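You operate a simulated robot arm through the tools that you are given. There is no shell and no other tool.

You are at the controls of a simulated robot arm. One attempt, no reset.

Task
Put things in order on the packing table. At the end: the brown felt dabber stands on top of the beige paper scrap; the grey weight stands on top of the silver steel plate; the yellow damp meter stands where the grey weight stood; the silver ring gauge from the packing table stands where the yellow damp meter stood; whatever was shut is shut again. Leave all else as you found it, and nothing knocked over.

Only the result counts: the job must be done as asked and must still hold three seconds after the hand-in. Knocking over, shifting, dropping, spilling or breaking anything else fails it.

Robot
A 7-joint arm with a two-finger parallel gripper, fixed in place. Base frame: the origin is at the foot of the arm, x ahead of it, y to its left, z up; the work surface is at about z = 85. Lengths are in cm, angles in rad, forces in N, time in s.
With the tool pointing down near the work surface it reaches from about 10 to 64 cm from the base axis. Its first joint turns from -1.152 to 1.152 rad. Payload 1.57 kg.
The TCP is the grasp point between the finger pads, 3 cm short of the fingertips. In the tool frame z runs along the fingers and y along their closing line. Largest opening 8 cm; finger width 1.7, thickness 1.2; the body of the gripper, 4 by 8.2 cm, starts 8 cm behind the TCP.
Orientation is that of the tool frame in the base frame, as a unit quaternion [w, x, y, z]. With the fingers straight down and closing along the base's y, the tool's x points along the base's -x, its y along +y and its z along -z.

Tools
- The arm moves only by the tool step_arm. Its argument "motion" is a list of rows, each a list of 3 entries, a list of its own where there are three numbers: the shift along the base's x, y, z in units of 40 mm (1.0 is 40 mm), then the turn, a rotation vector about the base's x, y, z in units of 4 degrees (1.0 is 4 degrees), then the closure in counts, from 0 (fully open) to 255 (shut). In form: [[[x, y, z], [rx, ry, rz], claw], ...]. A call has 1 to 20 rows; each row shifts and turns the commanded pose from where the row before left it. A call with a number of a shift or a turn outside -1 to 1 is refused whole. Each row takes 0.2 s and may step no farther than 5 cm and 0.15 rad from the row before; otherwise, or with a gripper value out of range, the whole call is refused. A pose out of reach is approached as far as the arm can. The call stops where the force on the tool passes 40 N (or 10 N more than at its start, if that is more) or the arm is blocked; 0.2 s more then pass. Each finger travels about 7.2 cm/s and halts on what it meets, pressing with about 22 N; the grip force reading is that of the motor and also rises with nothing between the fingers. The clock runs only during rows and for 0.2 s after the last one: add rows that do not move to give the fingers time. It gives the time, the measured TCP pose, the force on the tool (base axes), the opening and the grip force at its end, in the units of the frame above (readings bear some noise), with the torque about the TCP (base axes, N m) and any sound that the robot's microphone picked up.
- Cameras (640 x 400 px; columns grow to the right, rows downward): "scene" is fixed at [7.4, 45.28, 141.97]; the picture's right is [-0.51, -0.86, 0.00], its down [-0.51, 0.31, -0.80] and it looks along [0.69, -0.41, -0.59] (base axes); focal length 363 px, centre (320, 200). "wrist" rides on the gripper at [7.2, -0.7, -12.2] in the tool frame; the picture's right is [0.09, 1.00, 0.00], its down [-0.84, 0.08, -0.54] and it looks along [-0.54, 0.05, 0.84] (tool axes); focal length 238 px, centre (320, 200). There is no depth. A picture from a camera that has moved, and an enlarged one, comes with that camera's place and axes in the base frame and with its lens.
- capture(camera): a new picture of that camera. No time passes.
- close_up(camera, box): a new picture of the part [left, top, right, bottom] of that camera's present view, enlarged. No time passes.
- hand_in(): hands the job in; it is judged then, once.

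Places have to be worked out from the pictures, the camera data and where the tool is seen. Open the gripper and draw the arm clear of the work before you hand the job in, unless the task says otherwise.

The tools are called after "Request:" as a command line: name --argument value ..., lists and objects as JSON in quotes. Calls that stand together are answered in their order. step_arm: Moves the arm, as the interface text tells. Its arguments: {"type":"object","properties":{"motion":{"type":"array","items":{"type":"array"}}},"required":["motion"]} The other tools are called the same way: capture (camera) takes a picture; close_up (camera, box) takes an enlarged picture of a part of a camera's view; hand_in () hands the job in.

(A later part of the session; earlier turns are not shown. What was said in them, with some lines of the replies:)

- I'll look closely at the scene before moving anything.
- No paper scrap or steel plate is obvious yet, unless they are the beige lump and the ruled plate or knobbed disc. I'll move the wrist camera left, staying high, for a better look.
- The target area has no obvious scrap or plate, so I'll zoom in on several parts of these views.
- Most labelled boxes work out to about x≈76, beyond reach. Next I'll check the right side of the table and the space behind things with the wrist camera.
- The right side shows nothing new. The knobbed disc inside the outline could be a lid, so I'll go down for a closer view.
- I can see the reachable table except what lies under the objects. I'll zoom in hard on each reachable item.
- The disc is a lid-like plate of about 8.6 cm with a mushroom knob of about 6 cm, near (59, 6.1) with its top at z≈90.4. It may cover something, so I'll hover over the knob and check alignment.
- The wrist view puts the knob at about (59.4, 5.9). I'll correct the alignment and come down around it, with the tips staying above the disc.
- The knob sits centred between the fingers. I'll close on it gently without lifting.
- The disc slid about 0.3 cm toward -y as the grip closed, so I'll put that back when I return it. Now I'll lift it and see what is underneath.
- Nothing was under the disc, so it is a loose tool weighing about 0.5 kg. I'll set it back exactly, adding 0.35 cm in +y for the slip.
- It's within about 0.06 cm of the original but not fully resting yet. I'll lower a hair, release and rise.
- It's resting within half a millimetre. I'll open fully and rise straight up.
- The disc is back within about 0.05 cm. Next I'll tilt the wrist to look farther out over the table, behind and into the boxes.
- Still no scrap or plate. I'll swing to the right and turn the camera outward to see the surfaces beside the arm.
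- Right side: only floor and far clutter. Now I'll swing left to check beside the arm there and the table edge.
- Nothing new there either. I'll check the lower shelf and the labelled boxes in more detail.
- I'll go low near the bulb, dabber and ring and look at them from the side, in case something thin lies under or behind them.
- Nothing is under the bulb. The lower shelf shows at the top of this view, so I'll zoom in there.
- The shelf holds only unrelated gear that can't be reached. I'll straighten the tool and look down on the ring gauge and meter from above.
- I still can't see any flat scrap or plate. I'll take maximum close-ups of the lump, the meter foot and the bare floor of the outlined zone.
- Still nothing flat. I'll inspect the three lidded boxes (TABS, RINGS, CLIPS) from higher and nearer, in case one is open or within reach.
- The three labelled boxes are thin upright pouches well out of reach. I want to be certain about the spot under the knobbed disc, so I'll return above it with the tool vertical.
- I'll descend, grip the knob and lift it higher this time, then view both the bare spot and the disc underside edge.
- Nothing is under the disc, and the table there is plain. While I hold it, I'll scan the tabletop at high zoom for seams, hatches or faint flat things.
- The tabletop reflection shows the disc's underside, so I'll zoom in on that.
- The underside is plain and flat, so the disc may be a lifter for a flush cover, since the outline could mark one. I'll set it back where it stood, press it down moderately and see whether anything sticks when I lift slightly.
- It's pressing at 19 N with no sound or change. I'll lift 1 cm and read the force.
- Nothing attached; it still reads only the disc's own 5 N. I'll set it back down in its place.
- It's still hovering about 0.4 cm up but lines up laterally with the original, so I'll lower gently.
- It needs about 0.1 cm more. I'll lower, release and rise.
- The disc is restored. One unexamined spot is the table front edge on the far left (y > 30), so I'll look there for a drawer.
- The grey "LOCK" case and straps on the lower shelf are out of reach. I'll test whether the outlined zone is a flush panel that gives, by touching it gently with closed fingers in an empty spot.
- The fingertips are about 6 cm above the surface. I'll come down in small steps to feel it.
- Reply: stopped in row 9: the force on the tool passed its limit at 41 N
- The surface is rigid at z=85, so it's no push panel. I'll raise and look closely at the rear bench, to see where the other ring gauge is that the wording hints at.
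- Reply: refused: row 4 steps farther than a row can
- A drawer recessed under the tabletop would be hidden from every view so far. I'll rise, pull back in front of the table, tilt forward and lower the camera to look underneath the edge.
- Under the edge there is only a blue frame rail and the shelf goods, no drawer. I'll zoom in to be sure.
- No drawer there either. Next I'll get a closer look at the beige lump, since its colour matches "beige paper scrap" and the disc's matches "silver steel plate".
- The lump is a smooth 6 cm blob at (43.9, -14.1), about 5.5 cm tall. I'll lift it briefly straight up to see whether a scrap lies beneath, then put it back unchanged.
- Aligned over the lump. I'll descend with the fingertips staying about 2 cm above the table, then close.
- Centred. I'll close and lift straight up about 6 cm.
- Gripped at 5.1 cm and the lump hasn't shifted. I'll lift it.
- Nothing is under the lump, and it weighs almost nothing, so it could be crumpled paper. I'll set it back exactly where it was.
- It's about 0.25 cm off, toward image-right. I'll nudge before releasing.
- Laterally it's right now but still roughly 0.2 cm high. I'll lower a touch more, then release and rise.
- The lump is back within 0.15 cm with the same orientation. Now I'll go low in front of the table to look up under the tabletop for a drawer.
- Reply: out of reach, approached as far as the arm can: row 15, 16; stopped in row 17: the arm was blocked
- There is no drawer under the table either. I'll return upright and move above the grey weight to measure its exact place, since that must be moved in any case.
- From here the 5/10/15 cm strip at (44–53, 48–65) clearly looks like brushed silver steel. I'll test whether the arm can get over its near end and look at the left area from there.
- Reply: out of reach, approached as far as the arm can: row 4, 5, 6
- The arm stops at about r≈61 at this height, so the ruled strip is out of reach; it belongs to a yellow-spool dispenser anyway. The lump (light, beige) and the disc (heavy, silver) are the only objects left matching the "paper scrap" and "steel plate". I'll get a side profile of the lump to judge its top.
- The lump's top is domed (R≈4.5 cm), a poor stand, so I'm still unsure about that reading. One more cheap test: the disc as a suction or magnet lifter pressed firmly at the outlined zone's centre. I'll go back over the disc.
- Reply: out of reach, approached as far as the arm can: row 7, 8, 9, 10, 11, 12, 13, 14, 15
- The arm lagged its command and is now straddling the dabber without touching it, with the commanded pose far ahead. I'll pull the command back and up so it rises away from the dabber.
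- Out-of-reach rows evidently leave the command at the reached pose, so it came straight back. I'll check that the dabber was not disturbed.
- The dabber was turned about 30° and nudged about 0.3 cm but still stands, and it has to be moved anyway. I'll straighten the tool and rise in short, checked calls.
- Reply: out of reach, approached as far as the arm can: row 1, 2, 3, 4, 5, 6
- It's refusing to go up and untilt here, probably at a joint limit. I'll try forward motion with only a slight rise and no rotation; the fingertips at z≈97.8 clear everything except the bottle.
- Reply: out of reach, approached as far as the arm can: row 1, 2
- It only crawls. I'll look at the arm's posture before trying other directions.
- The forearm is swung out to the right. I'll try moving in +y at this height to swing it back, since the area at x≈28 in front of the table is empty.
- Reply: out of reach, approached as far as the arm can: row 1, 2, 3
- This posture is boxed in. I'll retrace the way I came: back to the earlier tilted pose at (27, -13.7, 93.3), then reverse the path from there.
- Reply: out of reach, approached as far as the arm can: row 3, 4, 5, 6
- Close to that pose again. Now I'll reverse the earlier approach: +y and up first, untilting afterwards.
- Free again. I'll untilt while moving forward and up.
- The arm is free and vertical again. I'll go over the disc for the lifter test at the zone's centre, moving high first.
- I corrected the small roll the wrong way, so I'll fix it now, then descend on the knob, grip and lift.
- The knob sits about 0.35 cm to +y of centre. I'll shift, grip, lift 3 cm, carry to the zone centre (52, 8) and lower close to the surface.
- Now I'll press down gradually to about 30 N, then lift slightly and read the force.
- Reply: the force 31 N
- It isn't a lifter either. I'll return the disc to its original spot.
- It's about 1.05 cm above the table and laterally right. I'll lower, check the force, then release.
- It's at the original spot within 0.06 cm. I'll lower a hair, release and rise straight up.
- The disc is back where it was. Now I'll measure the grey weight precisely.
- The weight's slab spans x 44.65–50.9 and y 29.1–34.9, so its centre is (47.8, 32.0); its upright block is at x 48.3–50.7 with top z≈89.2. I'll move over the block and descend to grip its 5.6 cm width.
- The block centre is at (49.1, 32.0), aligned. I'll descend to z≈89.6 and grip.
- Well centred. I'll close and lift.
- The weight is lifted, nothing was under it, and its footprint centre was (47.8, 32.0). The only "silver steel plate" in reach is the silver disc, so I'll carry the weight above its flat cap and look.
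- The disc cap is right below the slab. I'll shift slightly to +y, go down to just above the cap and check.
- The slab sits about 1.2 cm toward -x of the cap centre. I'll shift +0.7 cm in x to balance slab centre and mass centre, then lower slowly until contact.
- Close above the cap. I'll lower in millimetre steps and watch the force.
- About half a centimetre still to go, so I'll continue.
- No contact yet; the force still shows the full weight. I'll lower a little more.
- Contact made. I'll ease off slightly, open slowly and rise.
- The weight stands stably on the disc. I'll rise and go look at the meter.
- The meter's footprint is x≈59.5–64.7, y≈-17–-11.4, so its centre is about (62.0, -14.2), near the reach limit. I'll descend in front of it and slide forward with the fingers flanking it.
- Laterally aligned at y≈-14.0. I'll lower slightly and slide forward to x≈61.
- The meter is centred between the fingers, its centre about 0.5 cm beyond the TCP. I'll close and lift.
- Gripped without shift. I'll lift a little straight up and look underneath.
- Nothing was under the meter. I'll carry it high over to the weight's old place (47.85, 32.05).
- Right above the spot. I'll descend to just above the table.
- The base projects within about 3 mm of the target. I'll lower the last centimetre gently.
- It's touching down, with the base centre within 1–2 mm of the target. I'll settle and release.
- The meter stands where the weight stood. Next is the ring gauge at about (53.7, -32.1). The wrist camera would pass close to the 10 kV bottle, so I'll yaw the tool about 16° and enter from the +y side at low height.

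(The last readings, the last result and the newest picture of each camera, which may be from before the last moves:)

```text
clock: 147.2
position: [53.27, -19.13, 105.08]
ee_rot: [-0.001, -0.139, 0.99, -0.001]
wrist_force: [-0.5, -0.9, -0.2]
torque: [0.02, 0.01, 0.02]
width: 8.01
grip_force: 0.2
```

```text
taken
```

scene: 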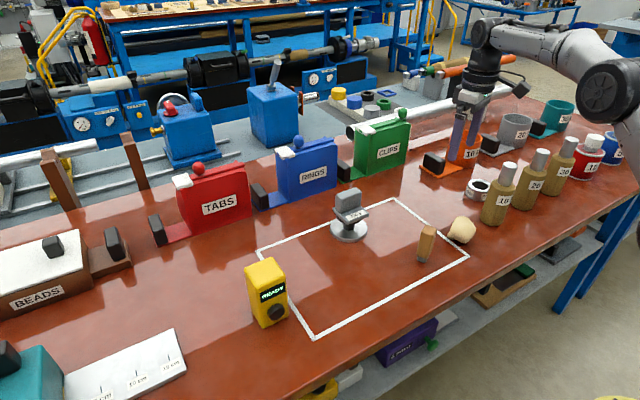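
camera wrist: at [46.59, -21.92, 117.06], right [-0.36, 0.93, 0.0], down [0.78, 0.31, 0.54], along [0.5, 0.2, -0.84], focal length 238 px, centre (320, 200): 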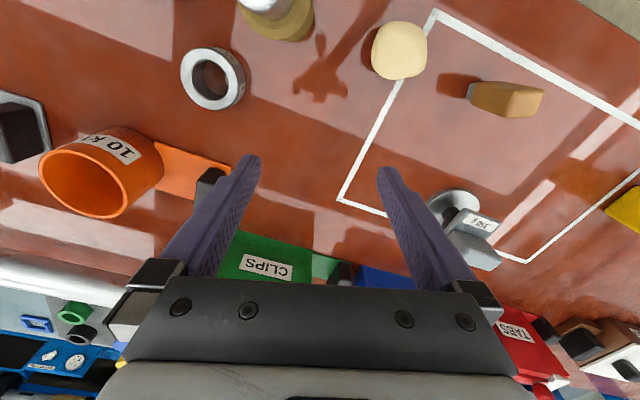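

The ring's centre is at about (53.5, -31.9). I'll lower here in free space, then slide toward it above its top.

Request:
step_arm --motion '[[[0, 0, -0.8], [0, 0, 0], 0], [[0, 0, -0.8], [0, 0, 0], 0], [[0, 0, -0.8], [0, 0, 0], 0], [[0, 0, -0.45], [0, 0, 0], 0], [[0, -0.7, 0], [0, 0, 0], 0], [[0, -0.7, 0], [0, 0, 0], 0], [[0, -0.7, 0], [0, 0, 0], 0], [[0, 0, 0], [0, 0, 0], 0]]'

Request:
capture --camera "wrist"

Request:
close_up --camera "scene" --box '[420, 100, 560, 240]'

```text
clock: 149.0
position: [53.43, -27.7, 93.81]
ee_rot: [-0.001, -0.14, 0.99, -0.002]
wrist_force: [0.3, -0.1, 0.3]
torque: [-0.01, -0.01, 0.02]
width: 8.01
grip_force: 0.1
```

```text
taken
camera wrist: at [46.58, -30.47, 106.03], right [-0.36, 0.93, 0.0], down [0.78, 0.31, 0.54], along [0.5, 0.19, -0.84], focal length 238 px, centre (320, 200)
```

wrist: 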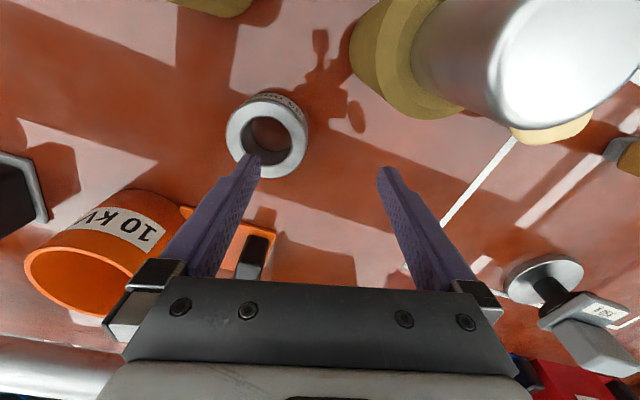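

```text
2.86 times, centred on (490, 170) of scene
camera zoom: at [7.4, 45.28, 141.97], right [-0.51, -0.86, 0.0], down [-0.51, 0.31, -0.8], along [0.69, -0.41, -0.59], focal length 1037 px, centre (-166, 286)
```

zoom: 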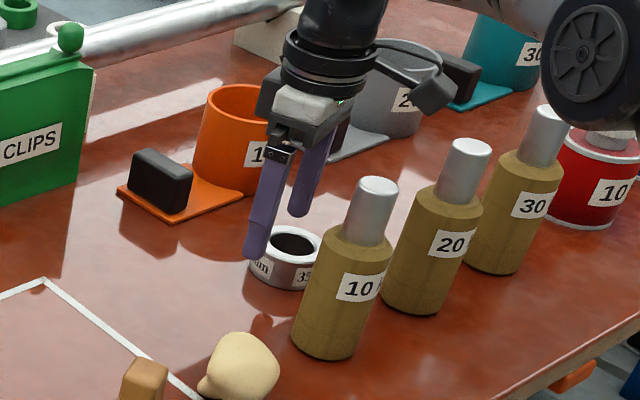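

The ring centre is (53.4, -32.2). I'll move 4.5 cm more in -y and check before lowering.

Request:
step_arm --motion '[[[0, -0.56, 0], [0, 0, 0], 0], [[0, -0.56, 0], [0, 0, 0], 0], [[0, 0, -0.3], [0, 0, 0], 0], [[0, 0, 0], [0, 0, 0], 0]]'

Request:
capture --camera "wrist"

Request:
close_up --camera "scene" --box '[420, 100, 560, 240]'

```text
clock: 150.0
position: [53.25, -32.07, 92.86]
ee_rot: [0.001, -0.14, 0.99, -0.002]
wrist_force: [0.1, 0.1, 0.0]
torque: [0.03, -0.01, 0.01]
width: 7.98
grip_force: 0.2
```

```text
taken
camera wrist: at [46.56, -34.79, 104.97], right [-0.36, 0.93, 0.0], down [0.78, 0.31, 0.54], along [0.5, 0.19, -0.84], focal length 238 px, centre (320, 200)
```

wrist: 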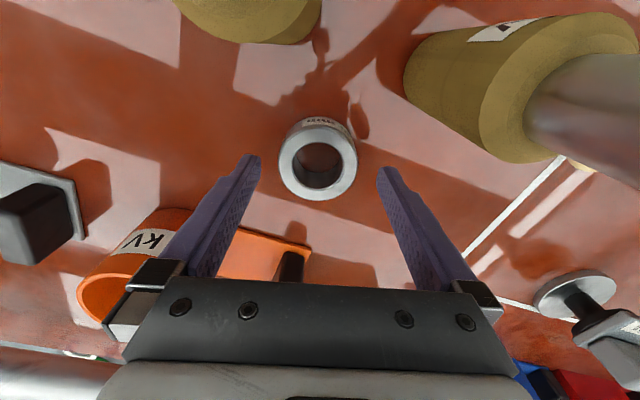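

```text
2.86 times, centred on (490, 170) of scene
camera zoom: at [7.4, 45.28, 141.97], right [-0.51, -0.86, 0.0], down [-0.51, 0.31, -0.8], along [0.69, -0.41, -0.59], focal length 1037 px, centre (-166, 286)
```

zoom: 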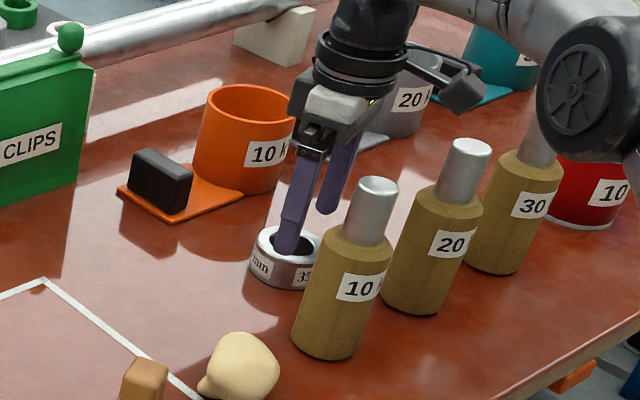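

The ring is centred between the fingers. I'll descend to z≈88.4 and grip.

Request:
step_arm --motion '[[[0.02, -0.04, -0.4], [0, 0, 0], 0], [[0, 0, -0.4], [0, 0, 0], 0], [[0, 0, -0.25], [0, 0, 0], 0], [[0, 0, 0], [0, 0, 0], 0], [[0, 0, 0], [0, 0, 0], 255], [[0, 0, 0], [0, 0, 0], 255], [[0, 0, 0], [0, 0, 0], 255], [[0, 0, 0], [0, 0, 0], 255]]'

Request:
capture --camera "wrist"

Request:
close_up --camera "scene" --box '[420, 100, 560, 240]'

```text
clock: 151.8
position: [53.59, -32.17, 88.43]
ee_rot: [0.0, -0.139, 0.99, -0.001]
wrist_force: [0.3, -0.3, 0.0]
torque: [0.04, -0.04, -0.02]
width: 6.15
grip_force: 21.1
```

```text
taken
camera wrist: at [46.84, -34.93, 100.53], right [-0.36, 0.93, 0.0], down [0.78, 0.31, 0.54], along [0.5, 0.19, -0.84], focal length 238 px, centre (320, 200)
```

wrist: 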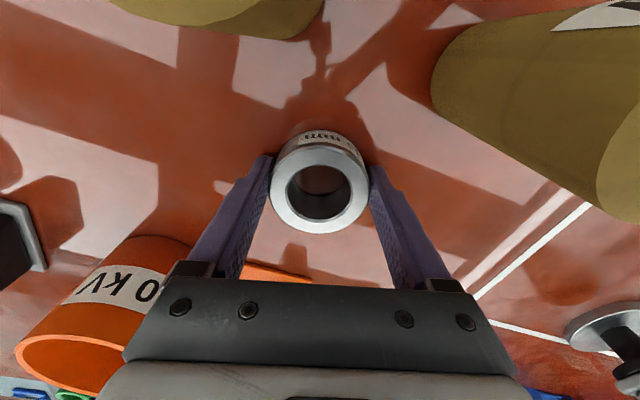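

```text
2.86 times, centred on (490, 170) of scene
camera zoom: at [7.4, 45.28, 141.97], right [-0.51, -0.86, 0.0], down [-0.51, 0.31, -0.8], along [0.69, -0.41, -0.59], focal length 1037 px, centre (-166, 286)
```

zoom: 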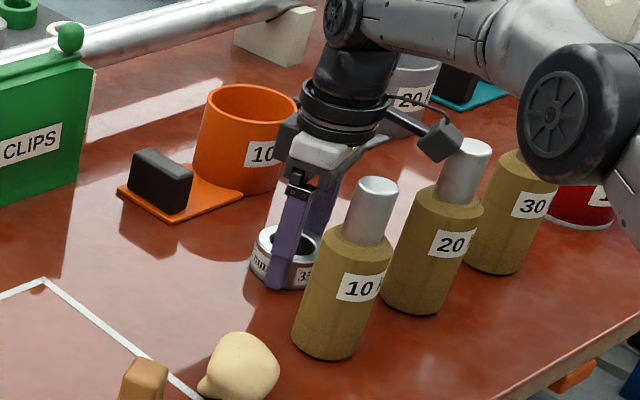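

Ring gripped at 6.15 cm. I'll lift, back out toward +y and head for the meter's old place, around (61.75, -14.0).

Request:
step_arm --motion '[[[0, 0, 0.2], [0, 0, 0], 255], [[0, 0, 0.5], [0, 0, 0], 255], [[0, 0, 0.5], [0, 0, 0], 255], [[0, 0.6, 0], [0, 0, 0], 255], [[0, 0.7, 0], [0, 0, 0], 255], [[0, 0.7, 0], [0, 0, 0], 255], [[0.2, 0.7, 0], [0, 0, 0], 255], [[0.4, 0.7, 0], [0, 0, 0], 255], [[0.5, 0.6, 0], [0, 0, 0], 255], [[0.5, 0.5, 0], [0, 0, 0], 255], [[0.4, 0.1, 0], [0, 0, 0], 255], [[0, 0, 0], [0, 0, 0], 255]]'

Request:
close_up --camera "scene" --box '[360, 130, 460, 230]'

Request:
capture --camera "scene"

```text
clock: 154.4
position: [61.48, -13.8, 93.14]
ee_rot: [-0.001, -0.139, 0.99, -0.001]
wrist_force: [0.6, 0.6, -1.4]
torque: [-0.01, 0.0, 0.02]
width: 6.1
grip_force: 21.6
```

```text
4.00 times, centred on (410, 180) of scene
camera zoom: at [7.41, 45.28, 141.97], right [-0.51, -0.86, 0.0], down [-0.51, 0.31, -0.8], along [0.69, -0.41, -0.59], focal length 1452 px, centre (-40, 280)
```

zoom: 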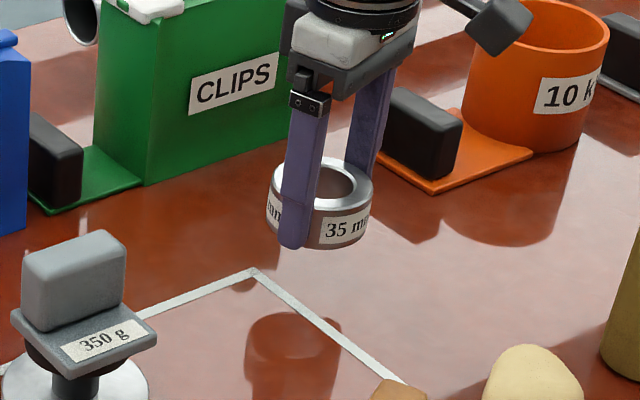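

```text
taken
```

scene: 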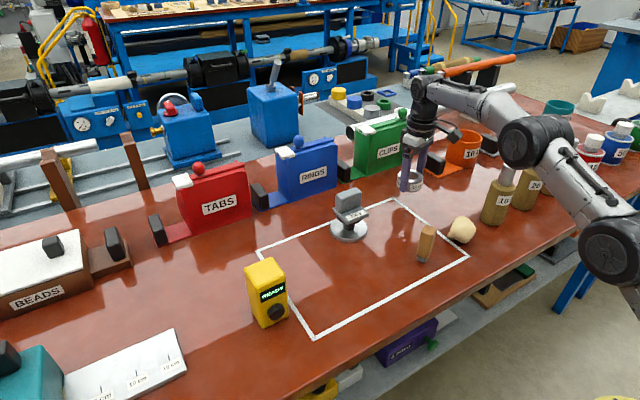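

Projected down, the ring would land about 0.6 cm short of the spot. I'll shift +0.6 x, -0.35 y and lower.

Request:
step_arm --motion '[[[0.14, -0.08, -0.2], [0, 0, 0], 255], [[0, 0, -0.4], [0, 0, 0], 255], [[0, 0, -0.3], [0, 0, 0], 255], [[0, 0, -0.15], [0, 0, 0], 255], [[0, 0, 0], [0, 0, 0], 255]]'

Request:
close_up --camera "scene" --box '[360, 130, 460, 230]'

```text
clock: 155.6
position: [62.05, -14.12, 89.12]
ee_rot: [-0.001, -0.139, 0.99, -0.001]
wrist_force: [-0.7, 0.1, -1.1]
torque: [0.0, -0.04, 0.03]
width: 6.15
grip_force: 22.2
```

```text
4.00 times, centred on (410, 180) of scene
camera zoom: at [7.41, 45.28, 141.97], right [-0.51, -0.86, 0.0], down [-0.51, 0.31, -0.8], along [0.69, -0.41, -0.59], focal length 1452 px, centre (-40, 280)
```

zoom: 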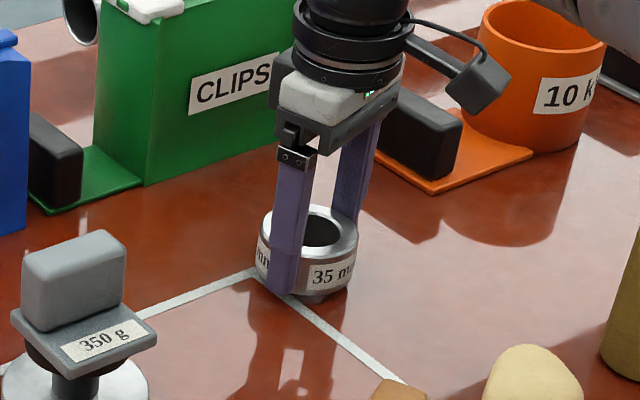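

Lined up with the target. I'll lower the last 0.7 cm, check contact and release.

Request:
step_arm --motion '[[[0, 0, -0.1], [0, 0, 0], 255], [[0, 0, -0.05], [0, 0, 0], 255], [[0, 0, -0.02], [0, 0, 0], 255], [[0, 0, 0], [0, 0, 0], 255]]'

Request:
close_up --camera "scene" --box '[360, 130, 460, 230]'

```text
clock: 156.6
position: [62.1, -14.14, 88.44]
ee_rot: [0.001, -0.139, 0.99, -0.002]
wrist_force: [-2.2, 1.0, 3.5]
torque: [0.13, 0.1, 0.03]
width: 6.13
grip_force: 21.3
```

```text
4.00 times, centred on (410, 180) of scene
camera zoom: at [7.39, 45.28, 141.97], right [-0.51, -0.86, 0.0], down [-0.51, 0.31, -0.8], along [0.69, -0.41, -0.59], focal length 1452 px, centre (-40, 280)
```

zoom: 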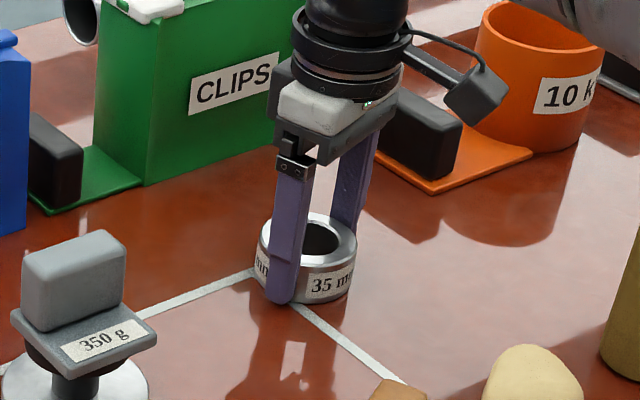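

Contact at 3.5 N. I'll release and rise straight up, drawing back as the reach shrinks with height.

Request:
step_arm --motion '[[[0, 0, 0.01], [0, 0, 0], 255], [[0, 0, 0], [0, 0, 0], 60], [[0, 0, 0], [0, 0, 0], 30], [[0, 0, 0], [0, 0, 0], 0], [[0, 0, 0], [0, 0, 0], 0], [[0, 0, 0.4], [0, 0, 0], 0], [[0, 0, 0.6], [0, 0, 0], 0], [[-0.2, 0, 0.8], [0, 0, 0], 0], [[-0.6, 0, 0.7], [0, 0, -1], 0], [[-0.8, 0, 0.5], [0, 0, -1], 0], [[-0.8, 0, 0], [0, 0, -1], 0], [[-0.8, 0, 0], [0, 0, -1], 0], [[-0.8, 0, 0], [0, 0, 0], 0], [[0, 0, 0], [0, 0, 0], 0]]'

Request:
capture --camera "scene"

Request:
close_up --camera "scene" --box '[330, 150, 490, 280]'

Request:
capture --camera "wrist"

```text
clock: 159.6
position: [45.67, -14.53, 100.39]
ee_rot: [0.0, -0.001, 1.0, -0.001]
wrist_force: [0.6, -0.2, -0.4]
torque: [-0.01, -0.01, 0.01]
width: 8.04
grip_force: 0.1
```

```text
taken
```

scene: 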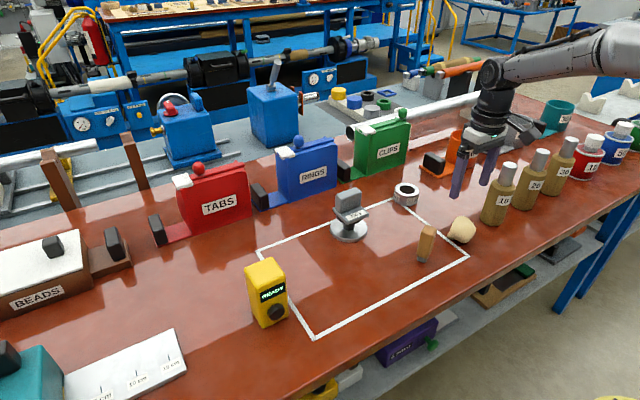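

```text
3.08 times, centred on (410, 215) of scene
camera zoom: at [7.4, 45.28, 141.97], right [-0.51, -0.86, 0.0], down [-0.51, 0.31, -0.8], along [0.69, -0.41, -0.59], focal length 1117 px, centre (43, 154)
```

zoom: 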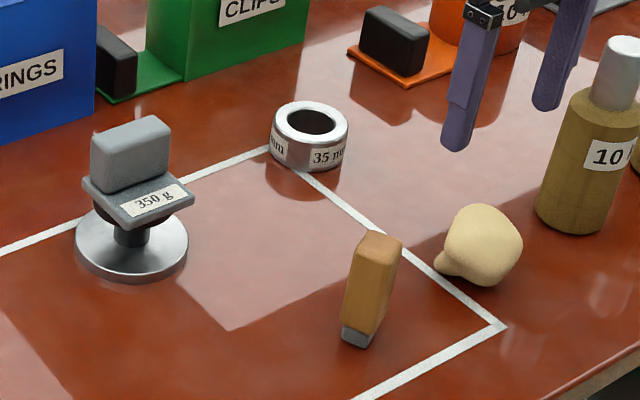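

```text
taken
camera wrist: at [38.55, -15.23, 112.58], right [-0.09, 1.0, 0.0], down [0.84, 0.08, 0.54], along [0.54, 0.05, -0.84], focal length 238 px, centre (320, 200)
```

wrist: 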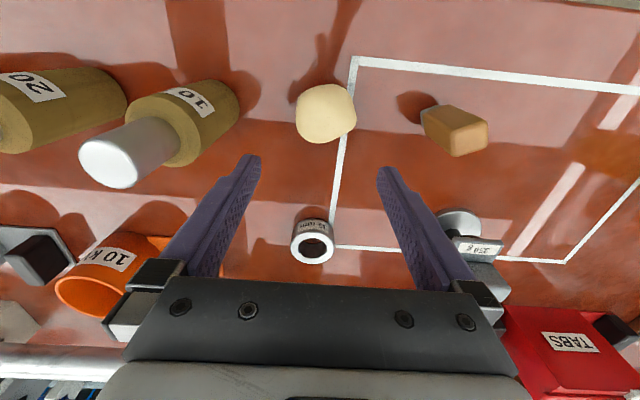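

Three placements are done. For the last, the dabber goes onto the only beige paper-like thing, the lump. I'll look closely at the dabber and lump from above.

Request:
close_up --camera "wrist" --box '[280, 60, 500, 190]'

Request:
close_up --camera "scene" --box '[405, 210, 490, 275]'

```text
2.91 times, centred on (390, 125) of wrist
camera zoom: at [38.55, -15.23, 112.58], right [-0.09, 1.0, 0.0], down [0.84, 0.08, 0.54], along [0.54, 0.05, -0.84], focal length 693 px, centre (116, 418)
```

zoom: 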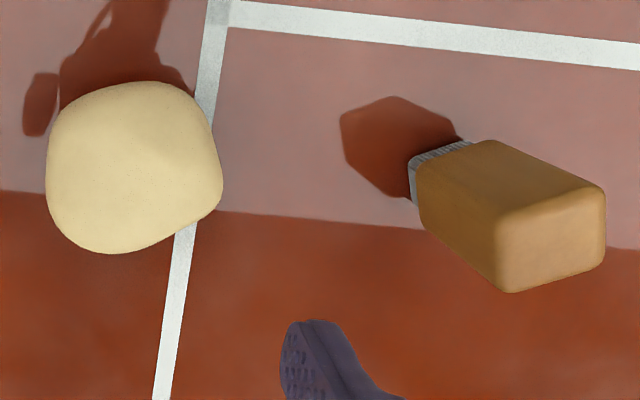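

```text
6.15 times, centred on (448, 242) of scene
camera zoom: at [7.4, 45.28, 141.97], right [-0.51, -0.86, 0.0], down [-0.51, 0.31, -0.8], along [0.69, -0.41, -0.59], focal length 2233 px, centre (-465, -62)
```

zoom: 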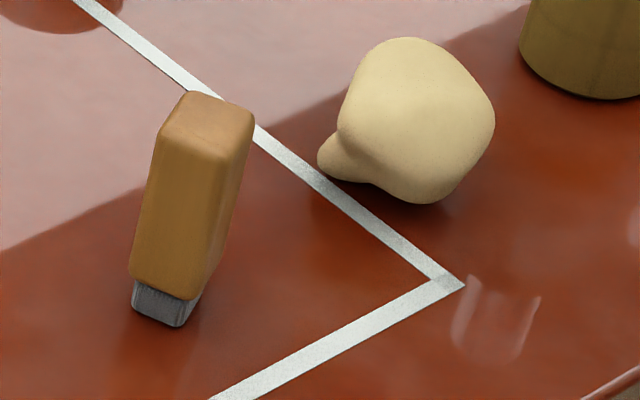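

The dabber top is at (43.9, -2.2, 93.5), about 2.9×2.3 cm, yawed about 22°. I'll move over it with matching yaw.

Request:
step_arm --motion '[[[-0.1, 0.5, 0.1], [0, 0, 0.92], 0], [[-0.1, 0.5, 0], [0, 0, 0.92], 0], [[-0.1, 0.5, 0], [0, 0, 0.92], 0], [[-0.1, 0.5, 0], [0, 0, 0.92], 0], [[-0.05, 0.55, 0], [0, 0, 0.92], 0], [[0, 0.53, 0], [0, 0, 0.9], 0], [[0, 0, 0], [0, 0, 0], 0]]'

Request:
capture --camera "wrist"

Request:
close_up --camera "wrist" --box '[260, 80, 380, 200]'

```text
clock: 161.2
position: [44.19, -1.97, 100.62]
ee_rot: [-0.001, -0.192, 0.981, -0.001]
wrist_force: [0.4, 0.2, 0.1]
torque: [-0.01, -0.02, 0.0]
width: 8.02
grip_force: 0.0
```

```text
taken
camera wrist: at [37.75, -5.26, 112.72], right [-0.46, 0.89, 0.0], down [0.75, 0.39, 0.54], along [0.48, 0.25, -0.84], focal length 238 px, centre (320, 200)
```

wrist: 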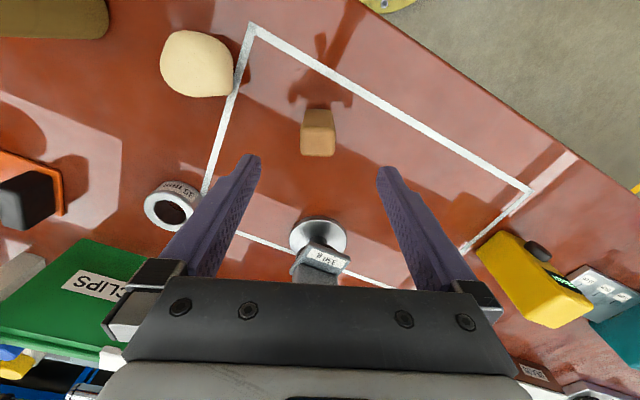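

```text
3.33 times, centred on (320, 140) of wrist
camera zoom: at [37.75, -5.26, 112.72], right [-0.46, 0.89, 0.0], down [0.75, 0.39, 0.54], along [0.48, 0.25, -0.84], focal length 794 px, centre (320, 400)
```

zoom: 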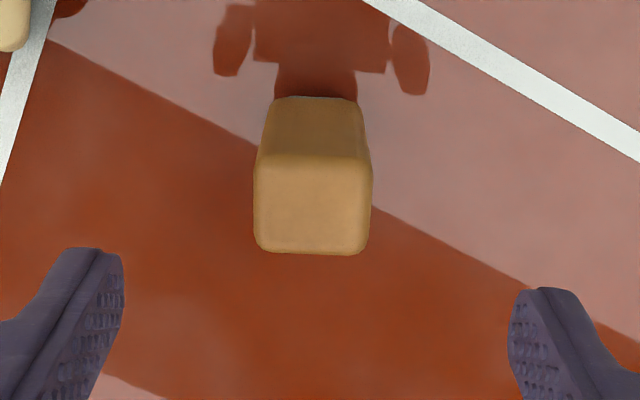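

Yaw matches and the top centre is at (43.65, -2.4). I'll align and descend to z≈91.3.

Request:
step_arm --motion '[[[-0.12, -0.1, -0.3], [0, 0, 0], 0], [[0, 0, -0.7], [0, 0, 0], 0], [[0, 0, -0.7], [0, 0, 0], 0], [[0, 0, -0.6], [0, 0, 0], 0], [[0, 0, 0], [0, 0, 0], 0]]'

Request:
capture --camera "wrist"

Request:
close_up --camera "scene" --box '[385, 190, 485, 280]'

```text
clock: 162.4
position: [43.58, -2.23, 91.31]
ee_rot: [0.0, -0.191, 0.982, -0.001]
wrist_force: [0.3, -0.1, 1.0]
torque: [-0.02, 0.04, 0.03]
width: 7.99
grip_force: 0.0
```

```text
taken
camera wrist: at [37.18, -5.62, 103.56], right [-0.46, 0.89, 0.0], down [0.75, 0.39, 0.54], along [0.48, 0.25, -0.84], focal length 238 px, centre (320, 200)
```

wrist: 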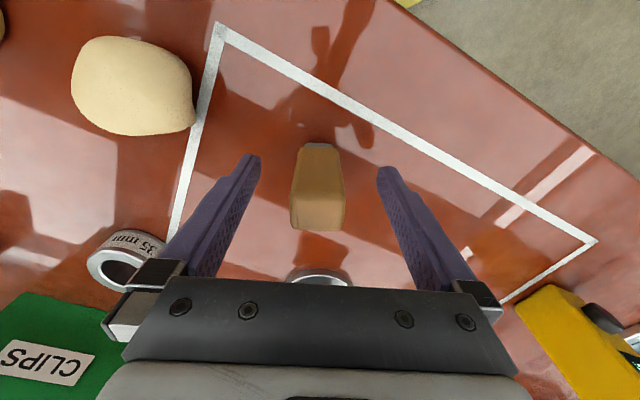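

```text
4.44 times, centred on (435, 235) of scene
camera zoom: at [7.4, 45.28, 141.97], right [-0.51, -0.86, 0.0], down [-0.51, 0.31, -0.8], along [0.69, -0.41, -0.59], focal length 1613 px, centre (-191, 44)
```

zoom: 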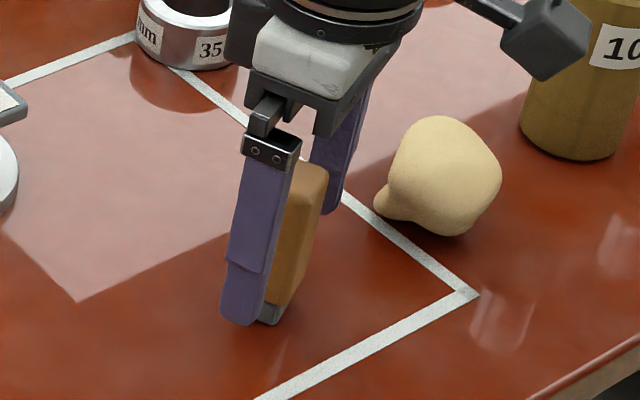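

Well centred. I'll close and lift.

Request:
step_arm --motion '[[[0, 0, 0], [0, 0, 0], 255], [[0, 0, 0], [0, 0, 0], 255], [[0, 0, 0], [0, 0, 0], 255], [[0, 0, 0], [0, 0, 0], 255], [[0, 0, 0], [0, 0, 0], 255], [[0, 0, 0.2], [0, 0, 0], 255], [[0, 0, 0.6], [0, 0, 0], 255], [[0, 0, 0.8], [0, 0, 0], 255], [[0, 0, 0.8], [0, 0, 0], 255], [[0, 0, 0], [0, 0, 0], 255]]'

Request:
capture --camera "wrist"

Request:
close_up --camera "scene" --box '[375, 180, 495, 280]'

```text
clock: 164.6
position: [43.63, -2.09, 100.98]
ee_rot: [-0.001, -0.191, 0.982, -0.002]
wrist_force: [-1.2, 0.7, -0.8]
torque: [-0.04, -0.02, 0.01]
width: 2.97
grip_force: 21.7
```

```text
taken
camera wrist: at [37.1, -5.57, 113.17], right [-0.46, 0.89, 0.0], down [0.75, 0.39, 0.54], along [0.48, 0.25, -0.84], focal length 238 px, centre (320, 200)
```

wrist: 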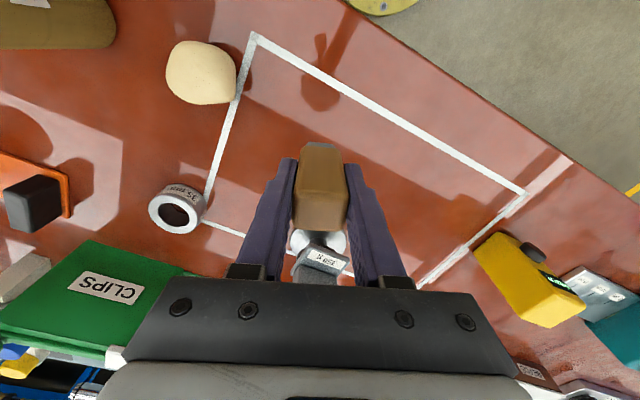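

```text
4.00 times, centred on (435, 230) of scene
camera zoom: at [7.4, 45.28, 141.97], right [-0.51, -0.86, 0.0], down [-0.51, 0.31, -0.8], along [0.69, -0.41, -0.59], focal length 1452 px, centre (-140, 80)
```

zoom: 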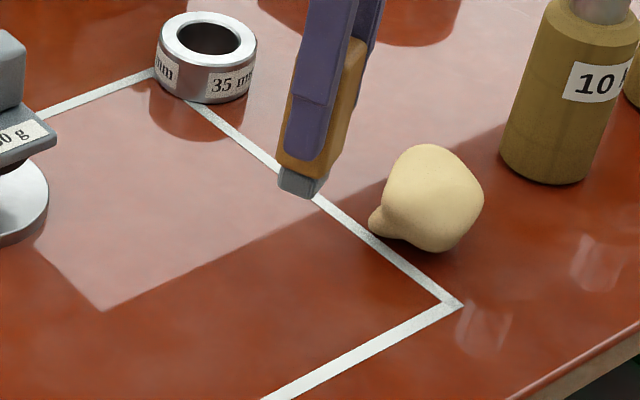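

Dabber in hand, nothing under it. I'll carry it over the lump's centre (≈43.95, -14.2) with clearance and check the alignment.

Request:
step_arm --motion '[[[0.02, -0.6, 0], [0, 0, 0], 255], [[0.02, -0.6, 0], [0, 0, 0], 255], [[0.02, -0.6, 0], [0, 0, 0], 255], [[0.02, -0.6, 0], [0, 0, 0], 255], [[0, -0.6, 0], [0, 0, 0], 255], [[0, 0, 0], [0, 0, 0], 255]]'

Request:
close_up --camera "scene" --box '[410, 150, 510, 260]'

Request:
close_up --camera "wrist" --box '[240, 100, 400, 240]'

```text
clock: 166.0
position: [43.82, -14.46, 100.81]
ee_rot: [0.0, -0.192, 0.981, -0.002]
wrist_force: [0.3, 1.1, -0.2]
torque: [0.0, 0.03, 0.01]
width: 2.95
grip_force: 21.6
```

```text
3.64 times, centred on (460, 205) of scene
camera zoom: at [7.4, 45.28, 141.97], right [-0.51, -0.86, 0.0], down [-0.51, 0.31, -0.8], along [0.69, -0.41, -0.59], focal length 1320 px, centre (-189, 182)
```

zoom: 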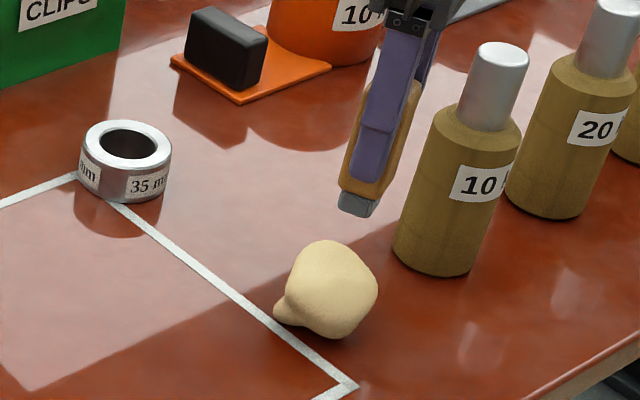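

```text
2.86 times, centred on (320, 170) of wrist
camera zoom: at [37.43, -17.7, 113.06], right [-0.46, 0.89, 0.0], down [0.75, 0.39, 0.54], along [0.48, 0.25, -0.84], focal length 681 px, centre (320, 286)
```

zoom: 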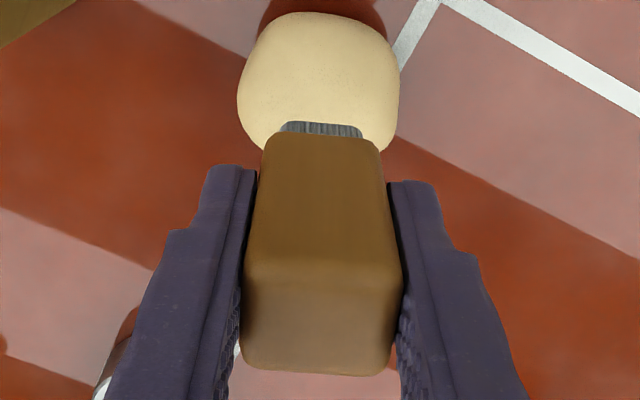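

The foot is about 0.4 cm toward -x and 0.2 cm toward -y of the lump centre. I'll correct and lower to just above the lump.

Request:
step_arm --motion '[[[0.1, 0.06, -0.2], [0, 0, 0], 255], [[0, 0, -0.4], [0, 0, 0], 255], [[0, 0, -0.3], [0, 0, 0], 255], [[0, 0, 0], [0, 0, 0], 255]]'

Request:
close_up --camera "scene" --box '[425, 180, 495, 250]'

Request:
close_up --camera "wrist" --box '[240, 100, 400, 240]'

```text
clock: 167.0
position: [44.54, -13.97, 97.45]
ee_rot: [-0.001, -0.191, 0.982, -0.001]
wrist_force: [0.3, 0.7, -0.1]
torque: [0.03, -0.02, -0.01]
width: 2.94
grip_force: 22.0
```

```text
5.71 times, centred on (460, 215) of scene
camera zoom: at [7.4, 45.28, 141.97], right [-0.51, -0.86, 0.0], down [-0.51, 0.31, -0.8], along [0.69, -0.41, -0.59], focal length 2074 px, centre (-480, 114)
```

zoom: 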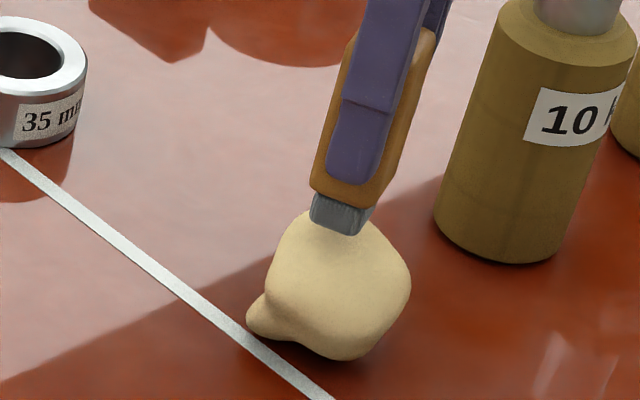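

```text
2.86 times, centred on (320, 170) of wrist
camera zoom: at [38.05, -17.43, 109.62], right [-0.46, 0.89, 0.0], down [0.75, 0.39, 0.54], along [0.48, 0.25, -0.84], focal length 681 px, centre (320, 286)
```

zoom: 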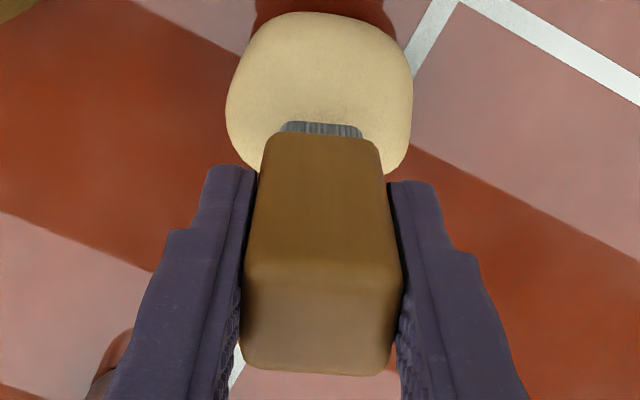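

Just above the lump and well centred in both views. I'll lower in millimetre steps, watching the force.

Request:
step_arm --motion '[[[0, 0, -0.08], [0, 0, 0], 255], [[0, 0, -0.05], [0, 0, 0], 255], [[0, 0, -0.05], [0, 0, 0], 255], [[0, 0, 0], [0, 0, 0], 255]]'

Request:
step_arm --motion '[[[0, 0, -0.05], [0, 0, 0], 255], [[0, 0, 0], [0, 0, 0], 255]]'

Request:
close_up --camera "scene" --box '[425, 180, 495, 250]'

```text
clock: 168.0
position: [44.45, -14.15, 96.73]
ee_rot: [0.0, -0.191, 0.982, -0.002]
wrist_force: [0.4, 0.8, 0.0]
torque: [-0.02, 0.0, -0.02]
width: 2.93
grip_force: 22.0
```

```text
clock: 168.6
position: [44.38, -14.01, 96.5]
ee_rot: [0.0, -0.191, 0.982, -0.001]
wrist_force: [-0.2, -0.6, -0.6]
torque: [0.0, -0.01, -0.02]
width: 2.95
grip_force: 22.1
```

```text
5.71 times, centred on (460, 215) of scene
camera zoom: at [7.4, 45.28, 141.97], right [-0.51, -0.86, 0.0], down [-0.51, 0.31, -0.8], along [0.69, -0.41, -0.59], focal length 2074 px, centre (-480, 114)
```

zoom: 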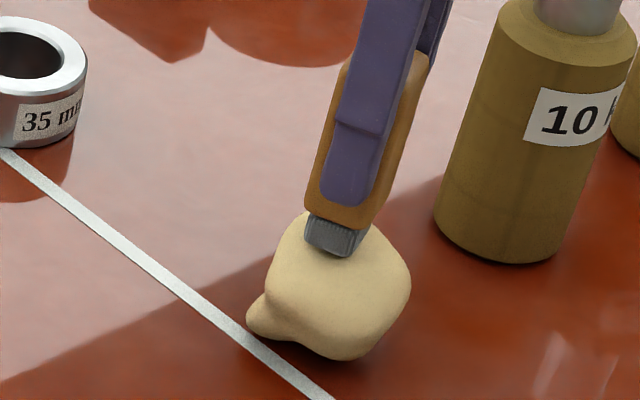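

Visually near contact but no force yet. I'll continue in small steps.

Request:
step_arm --motion '[[[0, 0, -0.04], [0, 0, 0], 255], [[0, 0, 0], [0, 0, 0], 255]]'

Request:
step_arm --motion '[[[0, 0, -0.04], [0, 0, 0], 255], [[0, 0, 0], [0, 0, 0], 255]]'

Request:
close_up --camera "scene" --box '[425, 180, 495, 250]'

```text
clock: 169.2
position: [44.53, -14.06, 96.27]
ee_rot: [0.001, -0.191, 0.982, -0.002]
wrist_force: [0.5, 0.6, 0.2]
torque: [0.05, 0.02, 0.0]
width: 2.94
grip_force: 22.4
```

```text
clock: 169.8
position: [44.5, -14.16, 96.31]
ee_rot: [0.0, -0.191, 0.982, -0.002]
wrist_force: [-1.2, 0.5, 6.5]
torque: [0.05, 0.04, -0.04]
width: 2.95
grip_force: 21.8
```

```text
5.71 times, centred on (460, 215) of scene
camera zoom: at [7.39, 45.28, 141.97], right [-0.51, -0.86, 0.0], down [-0.51, 0.31, -0.8], along [0.69, -0.41, -0.59], focal length 2074 px, centre (-480, 114)
```

zoom: 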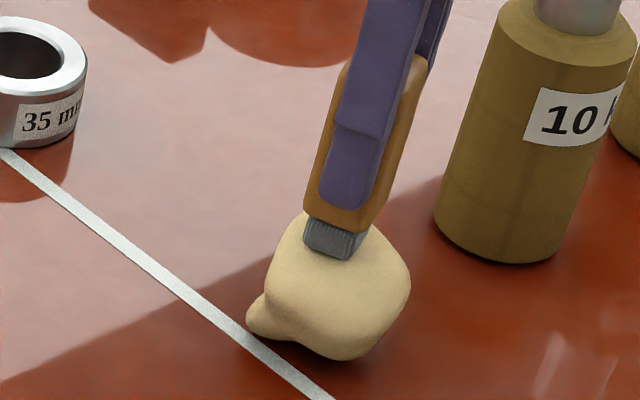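

Firm contact at a support height of z≈89.9. I'll relax the push and open by only a few millimetres, so the fingers still cage the dabber, and see whether it stands.

Request:
step_arm --motion '[[[0, 0, 0.03], [0, 0, 0], 255], [[0, 0, 0], [0, 0, 0], 255], [[0, 0, 0], [0, 0, 0], 150], [[0, 0, 0], [0, 0, 0], 145], [[0, 0, 0], [0, 0, 0], 145]]'

Request:
close_up --camera "scene" --box '[425, 180, 495, 250]'

Request:
close_up --camera "wrist" --box '[240, 100, 400, 240]'

```text
clock: 171.0
position: [44.49, -14.07, 96.37]
ee_rot: [-0.001, -0.191, 0.982, 0.0]
wrist_force: [-0.7, 0.4, -0.8]
torque: [0.0, 0.01, 0.0]
width: 3.43
grip_force: 0.0
```

```text
5.71 times, centred on (460, 215) of scene
camera zoom: at [7.4, 45.28, 141.97], right [-0.51, -0.86, 0.0], down [-0.51, 0.31, -0.8], along [0.69, -0.41, -0.59], focal length 2074 px, centre (-480, 114)
```

zoom: 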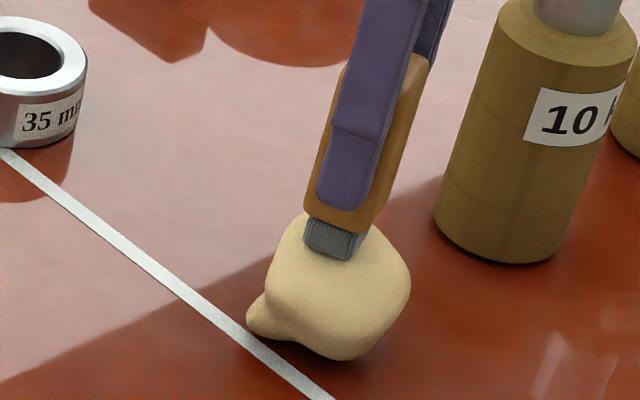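

```text
2.86 times, centred on (320, 170) of wrist
camera zoom: at [38.02, -17.39, 108.57], right [-0.46, 0.89, 0.0], down [0.75, 0.39, 0.54], along [0.48, 0.25, -0.84], focal length 681 px, centre (320, 286)
```

zoom: 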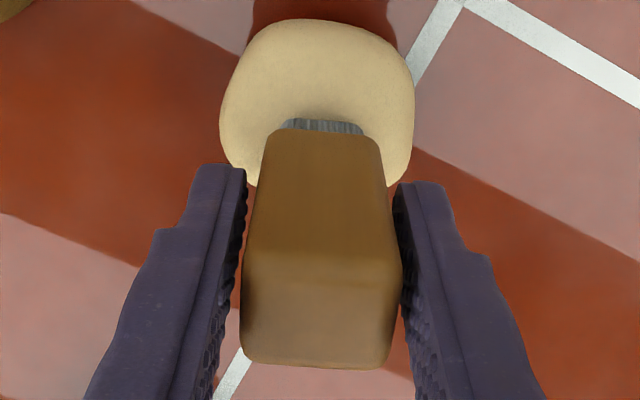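

It's standing so far, with both fingers off. I'll wait about a second with the cage in place and look again.

Request:
step_arm --motion '[[[0, 0, 0], [0, 0, 0], 145], [[0, 0, 0], [0, 0, 0], 145], [[0, 0, 0], [0, 0, 0], 145], [[0, 0, 0], [0, 0, 0], 145], [[0, 0, 0], [0, 0, 0], 145], [[0, 0, 0], [0, 0, 0], 145]]'

Request:
close_up --camera "scene" --box '[425, 180, 495, 250]'

Request:
close_up --camera "wrist" --box '[240, 100, 400, 240]'

```text
clock: 172.4
position: [44.49, -14.08, 96.44]
ee_rot: [0.0, -0.191, 0.982, -0.002]
wrist_force: [-0.1, -0.7, -0.4]
torque: [0.05, -0.03, 0.0]
width: 3.45
grip_force: 0.0
```

```text
5.71 times, centred on (460, 215) of scene
camera zoom: at [7.4, 45.28, 141.97], right [-0.51, -0.86, 0.0], down [-0.51, 0.31, -0.8], along [0.69, -0.41, -0.59], focal length 2074 px, centre (-480, 114)
```

zoom: 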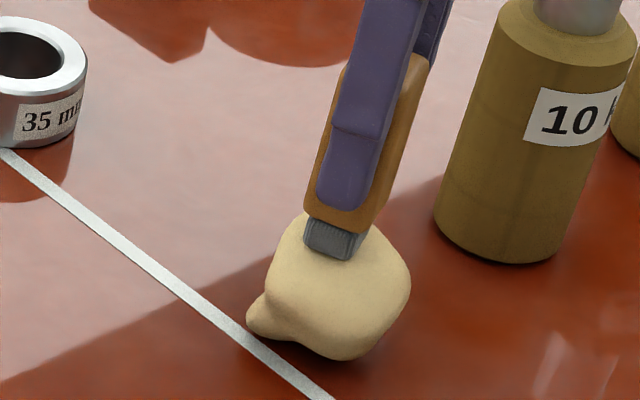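

```text
2.86 times, centred on (320, 170) of wrist
camera zoom: at [38.02, -17.39, 108.57], right [-0.46, 0.89, 0.0], down [0.75, 0.39, 0.54], along [0.48, 0.25, -0.84], focal length 681 px, centre (320, 286)
```

zoom: 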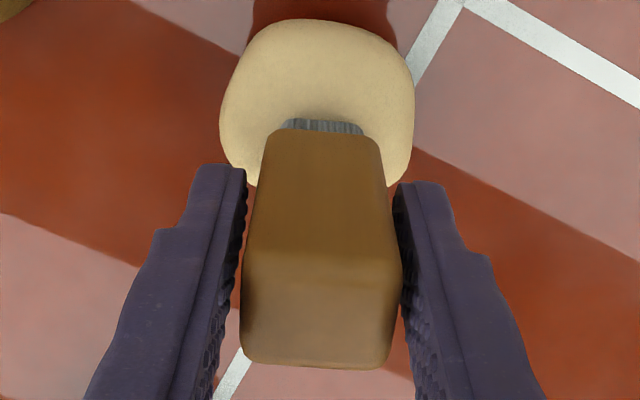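

It's perfectly still, so the lump supports it stably. I'll open fully and rise straight up.

Request:
step_arm --motion '[[[0, 0, 0], [0, 0, 0], 120], [[0, 0, 0], [0, 0, 0], 60], [[0, 0, 0], [0, 0, 0], 0], [[0, 0, 0], [0, 0, 0], 0], [[0, 0, 0.3], [0, 0, 0], 0], [[0, 0, 0.6], [0, 0, 0], 0], [[0, 0, 0.8], [0, 0, 0], 0], [[0, 0, 0.8], [0, 0, 0], 0], [[0, 0, 0], [0, 0, 0], 0]]'

Request:
capture --camera "scene"

Request:
close_up --camera "scene" --box '[320, 150, 500, 280]'

```text
clock: 174.4
position: [44.53, -13.87, 106.32]
ee_rot: [-0.001, -0.191, 0.982, -0.001]
wrist_force: [0.0, -0.3, 0.7]
torque: [0.02, -0.01, 0.0]
width: 7.98
grip_force: 0.0
```

```text
taken
```

scene: 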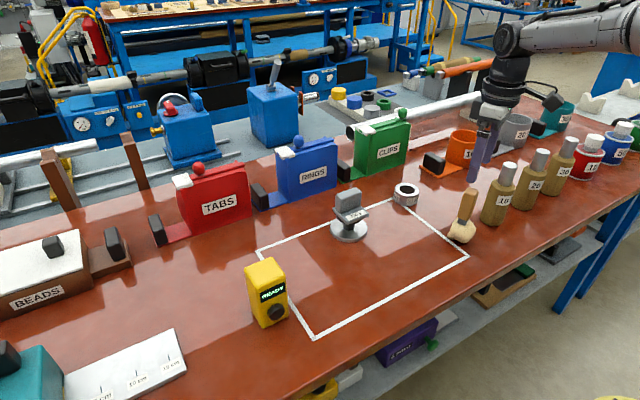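

```text
3.08 times, centred on (410, 215) of scene
camera zoom: at [7.4, 45.28, 141.97], right [-0.51, -0.86, 0.0], down [-0.51, 0.31, -0.8], along [0.69, -0.41, -0.59], focal length 1117 px, centre (43, 154)
```

zoom: 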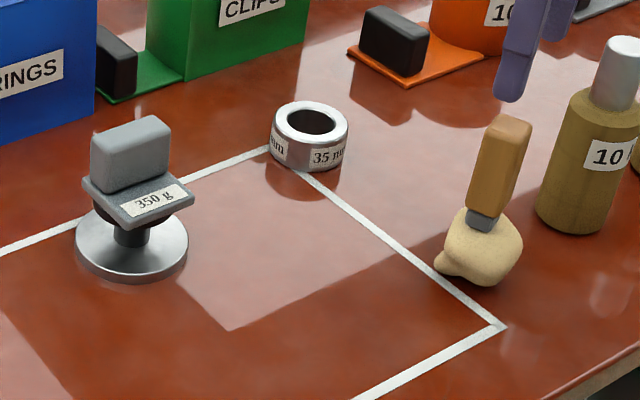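

All four are in place and stable. I'll withdraw the arm and verify the disc, lump and overall scene against the start.

Request:
step_arm --motion '[[[-0.3, 0.3, 0.4], [0, 0, -0.9], 0], [[-0.3, 0.5, 0.4], [0, 0, -0.9], 0], [[-0.3, 0.5, 0.4], [0, 0, -0.9], 0], [[0, 0.5, 0.4], [0, 0, -0.9], 0], [[0, 0.5, 0.4], [0, 0, -0.9], 0], [[0, 0.5, 0], [0, 0, -0.9], 0], [[0, 0.5, 0], [0, 0, 0], 0], [[0, 0, 0], [0, 0, 0], 0], [[0, 0, 0], [0, 0, 0], 0]]'

Request:
close_up --camera "scene" --box '[318, 185, 382, 250]'

Request:
close_up --camera "scene" --box '[430, 180, 500, 250]'

Request:
capture --camera "scene"

Request:
capture --camera "wrist"

```text
clock: 176.4
position: [40.81, -0.75, 114.7]
ee_rot: [0.0, -0.003, 1.0, -0.001]
wrist_force: [-0.2, 0.4, 0.2]
torque: [0.01, 0.01, 0.0]
width: 8.01
grip_force: 0.0
```

```text
6.15 times, centred on (350, 218) of scene
camera zoom: at [7.4, 45.28, 141.97], right [-0.51, -0.86, 0.0], down [-0.51, 0.31, -0.8], along [0.69, -0.41, -0.59], focal length 2233 px, centre (135, 92)
```

zoom: 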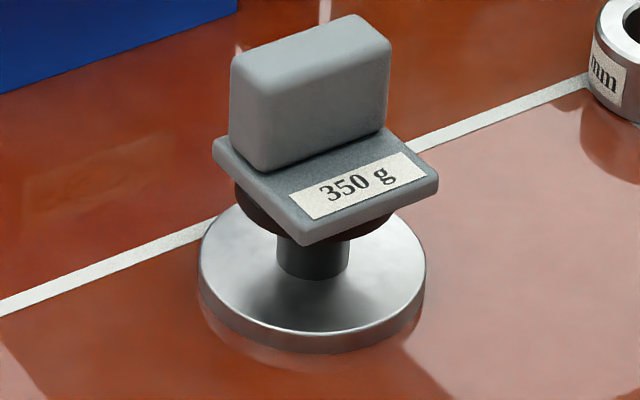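

```text
5.71 times, centred on (465, 215) of scene
camera zoom: at [7.4, 45.28, 141.97], right [-0.51, -0.86, 0.0], down [-0.51, 0.31, -0.8], along [0.69, -0.41, -0.59], focal length 2074 px, centre (-509, 114)
```

zoom: 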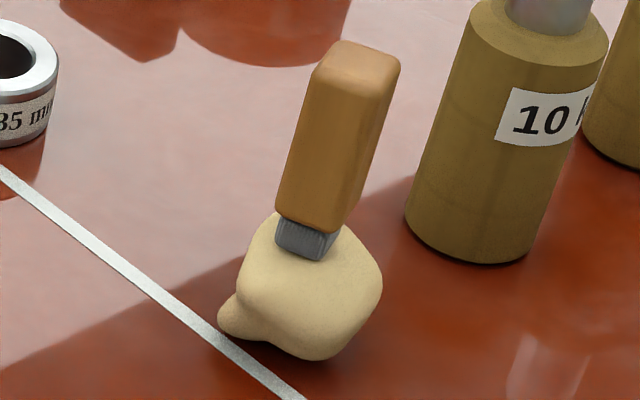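

```text
taken
```

scene: 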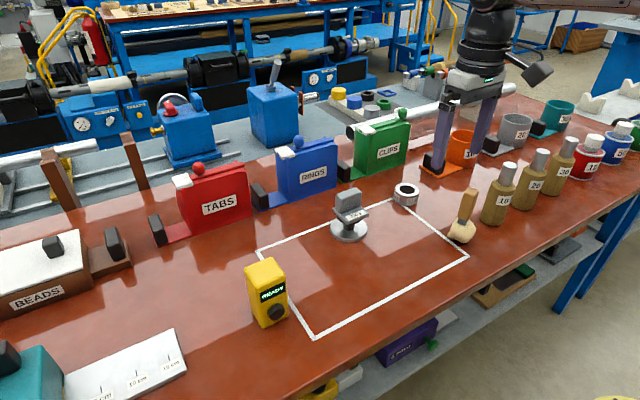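

```text
taken
camera wrist: at [33.65, -1.59, 126.81], right [-0.1, 0.99, 0.0], down [0.84, 0.09, 0.54], along [0.54, 0.05, -0.84], focal length 238 px, centre (320, 200)
```

wrist: 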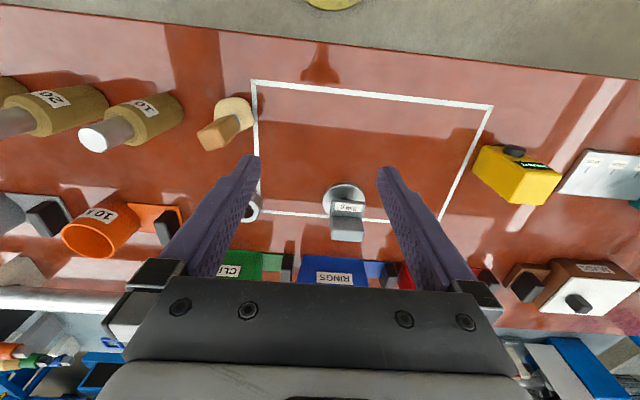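

The disc is at its original pixels and both stacks have stood still through several checks. The meter and ring are on their target spots, nothing was opened, and the arm is clear with the gripper open. One caveat: I never saw a flat scrap or plate, so I took the beige lump as the paper scrap and the knobbed silver disc as the steel plate. Handing in.

Request:
hand_in

```text
The job is handed in.
```

I handed the job in, but I'm not sure two of the four placements are on the right objects. I never found a flat paper scrap or steel plate anywhere the arm could reach.

| Item | Where it is now | Confidence |
|---|---|---|
| Grey weight | On the flat cap of the knobbed silver disc, which I took for the "silver steel plate" | A guess: the disc is heavy and silver, but it isn't a plain plate |
| Brown dabber | On the light beige lump, which I took for the "beige paper scrap" | A guess: it weighs almost nothing and held the dabber steady |
| Yellow damp meter | Where the weight stood, within about 0.3 cm | Good |
| Silver ring gauge | Where the meter stood, within about 0.5 cm | Good |

- **Shut things:** I opened nothing. The lidded boxes and pouches were all beyond reach. If the scrap and plate are inside one of them, the dabber and weight are in the wrong place.
- **Disturbed while searching:** I lifted the disc and the lump to look under them. I put the disc back within about 0.1 cm and the lump within about 0.15 cm. I also pressed on the empty table once with the closed fingers and twice with the disc, up to about 40 N, to check for a hidden cover.
- **Mishap:** the gripper brushed the dabber during one move, turning it about 30° and shifting it about 0.3 cm. It stayed upright, and I moved it to the lump afterwards.

At the last check everything was upright and still, the gripper was open and the arm was clear of the work.
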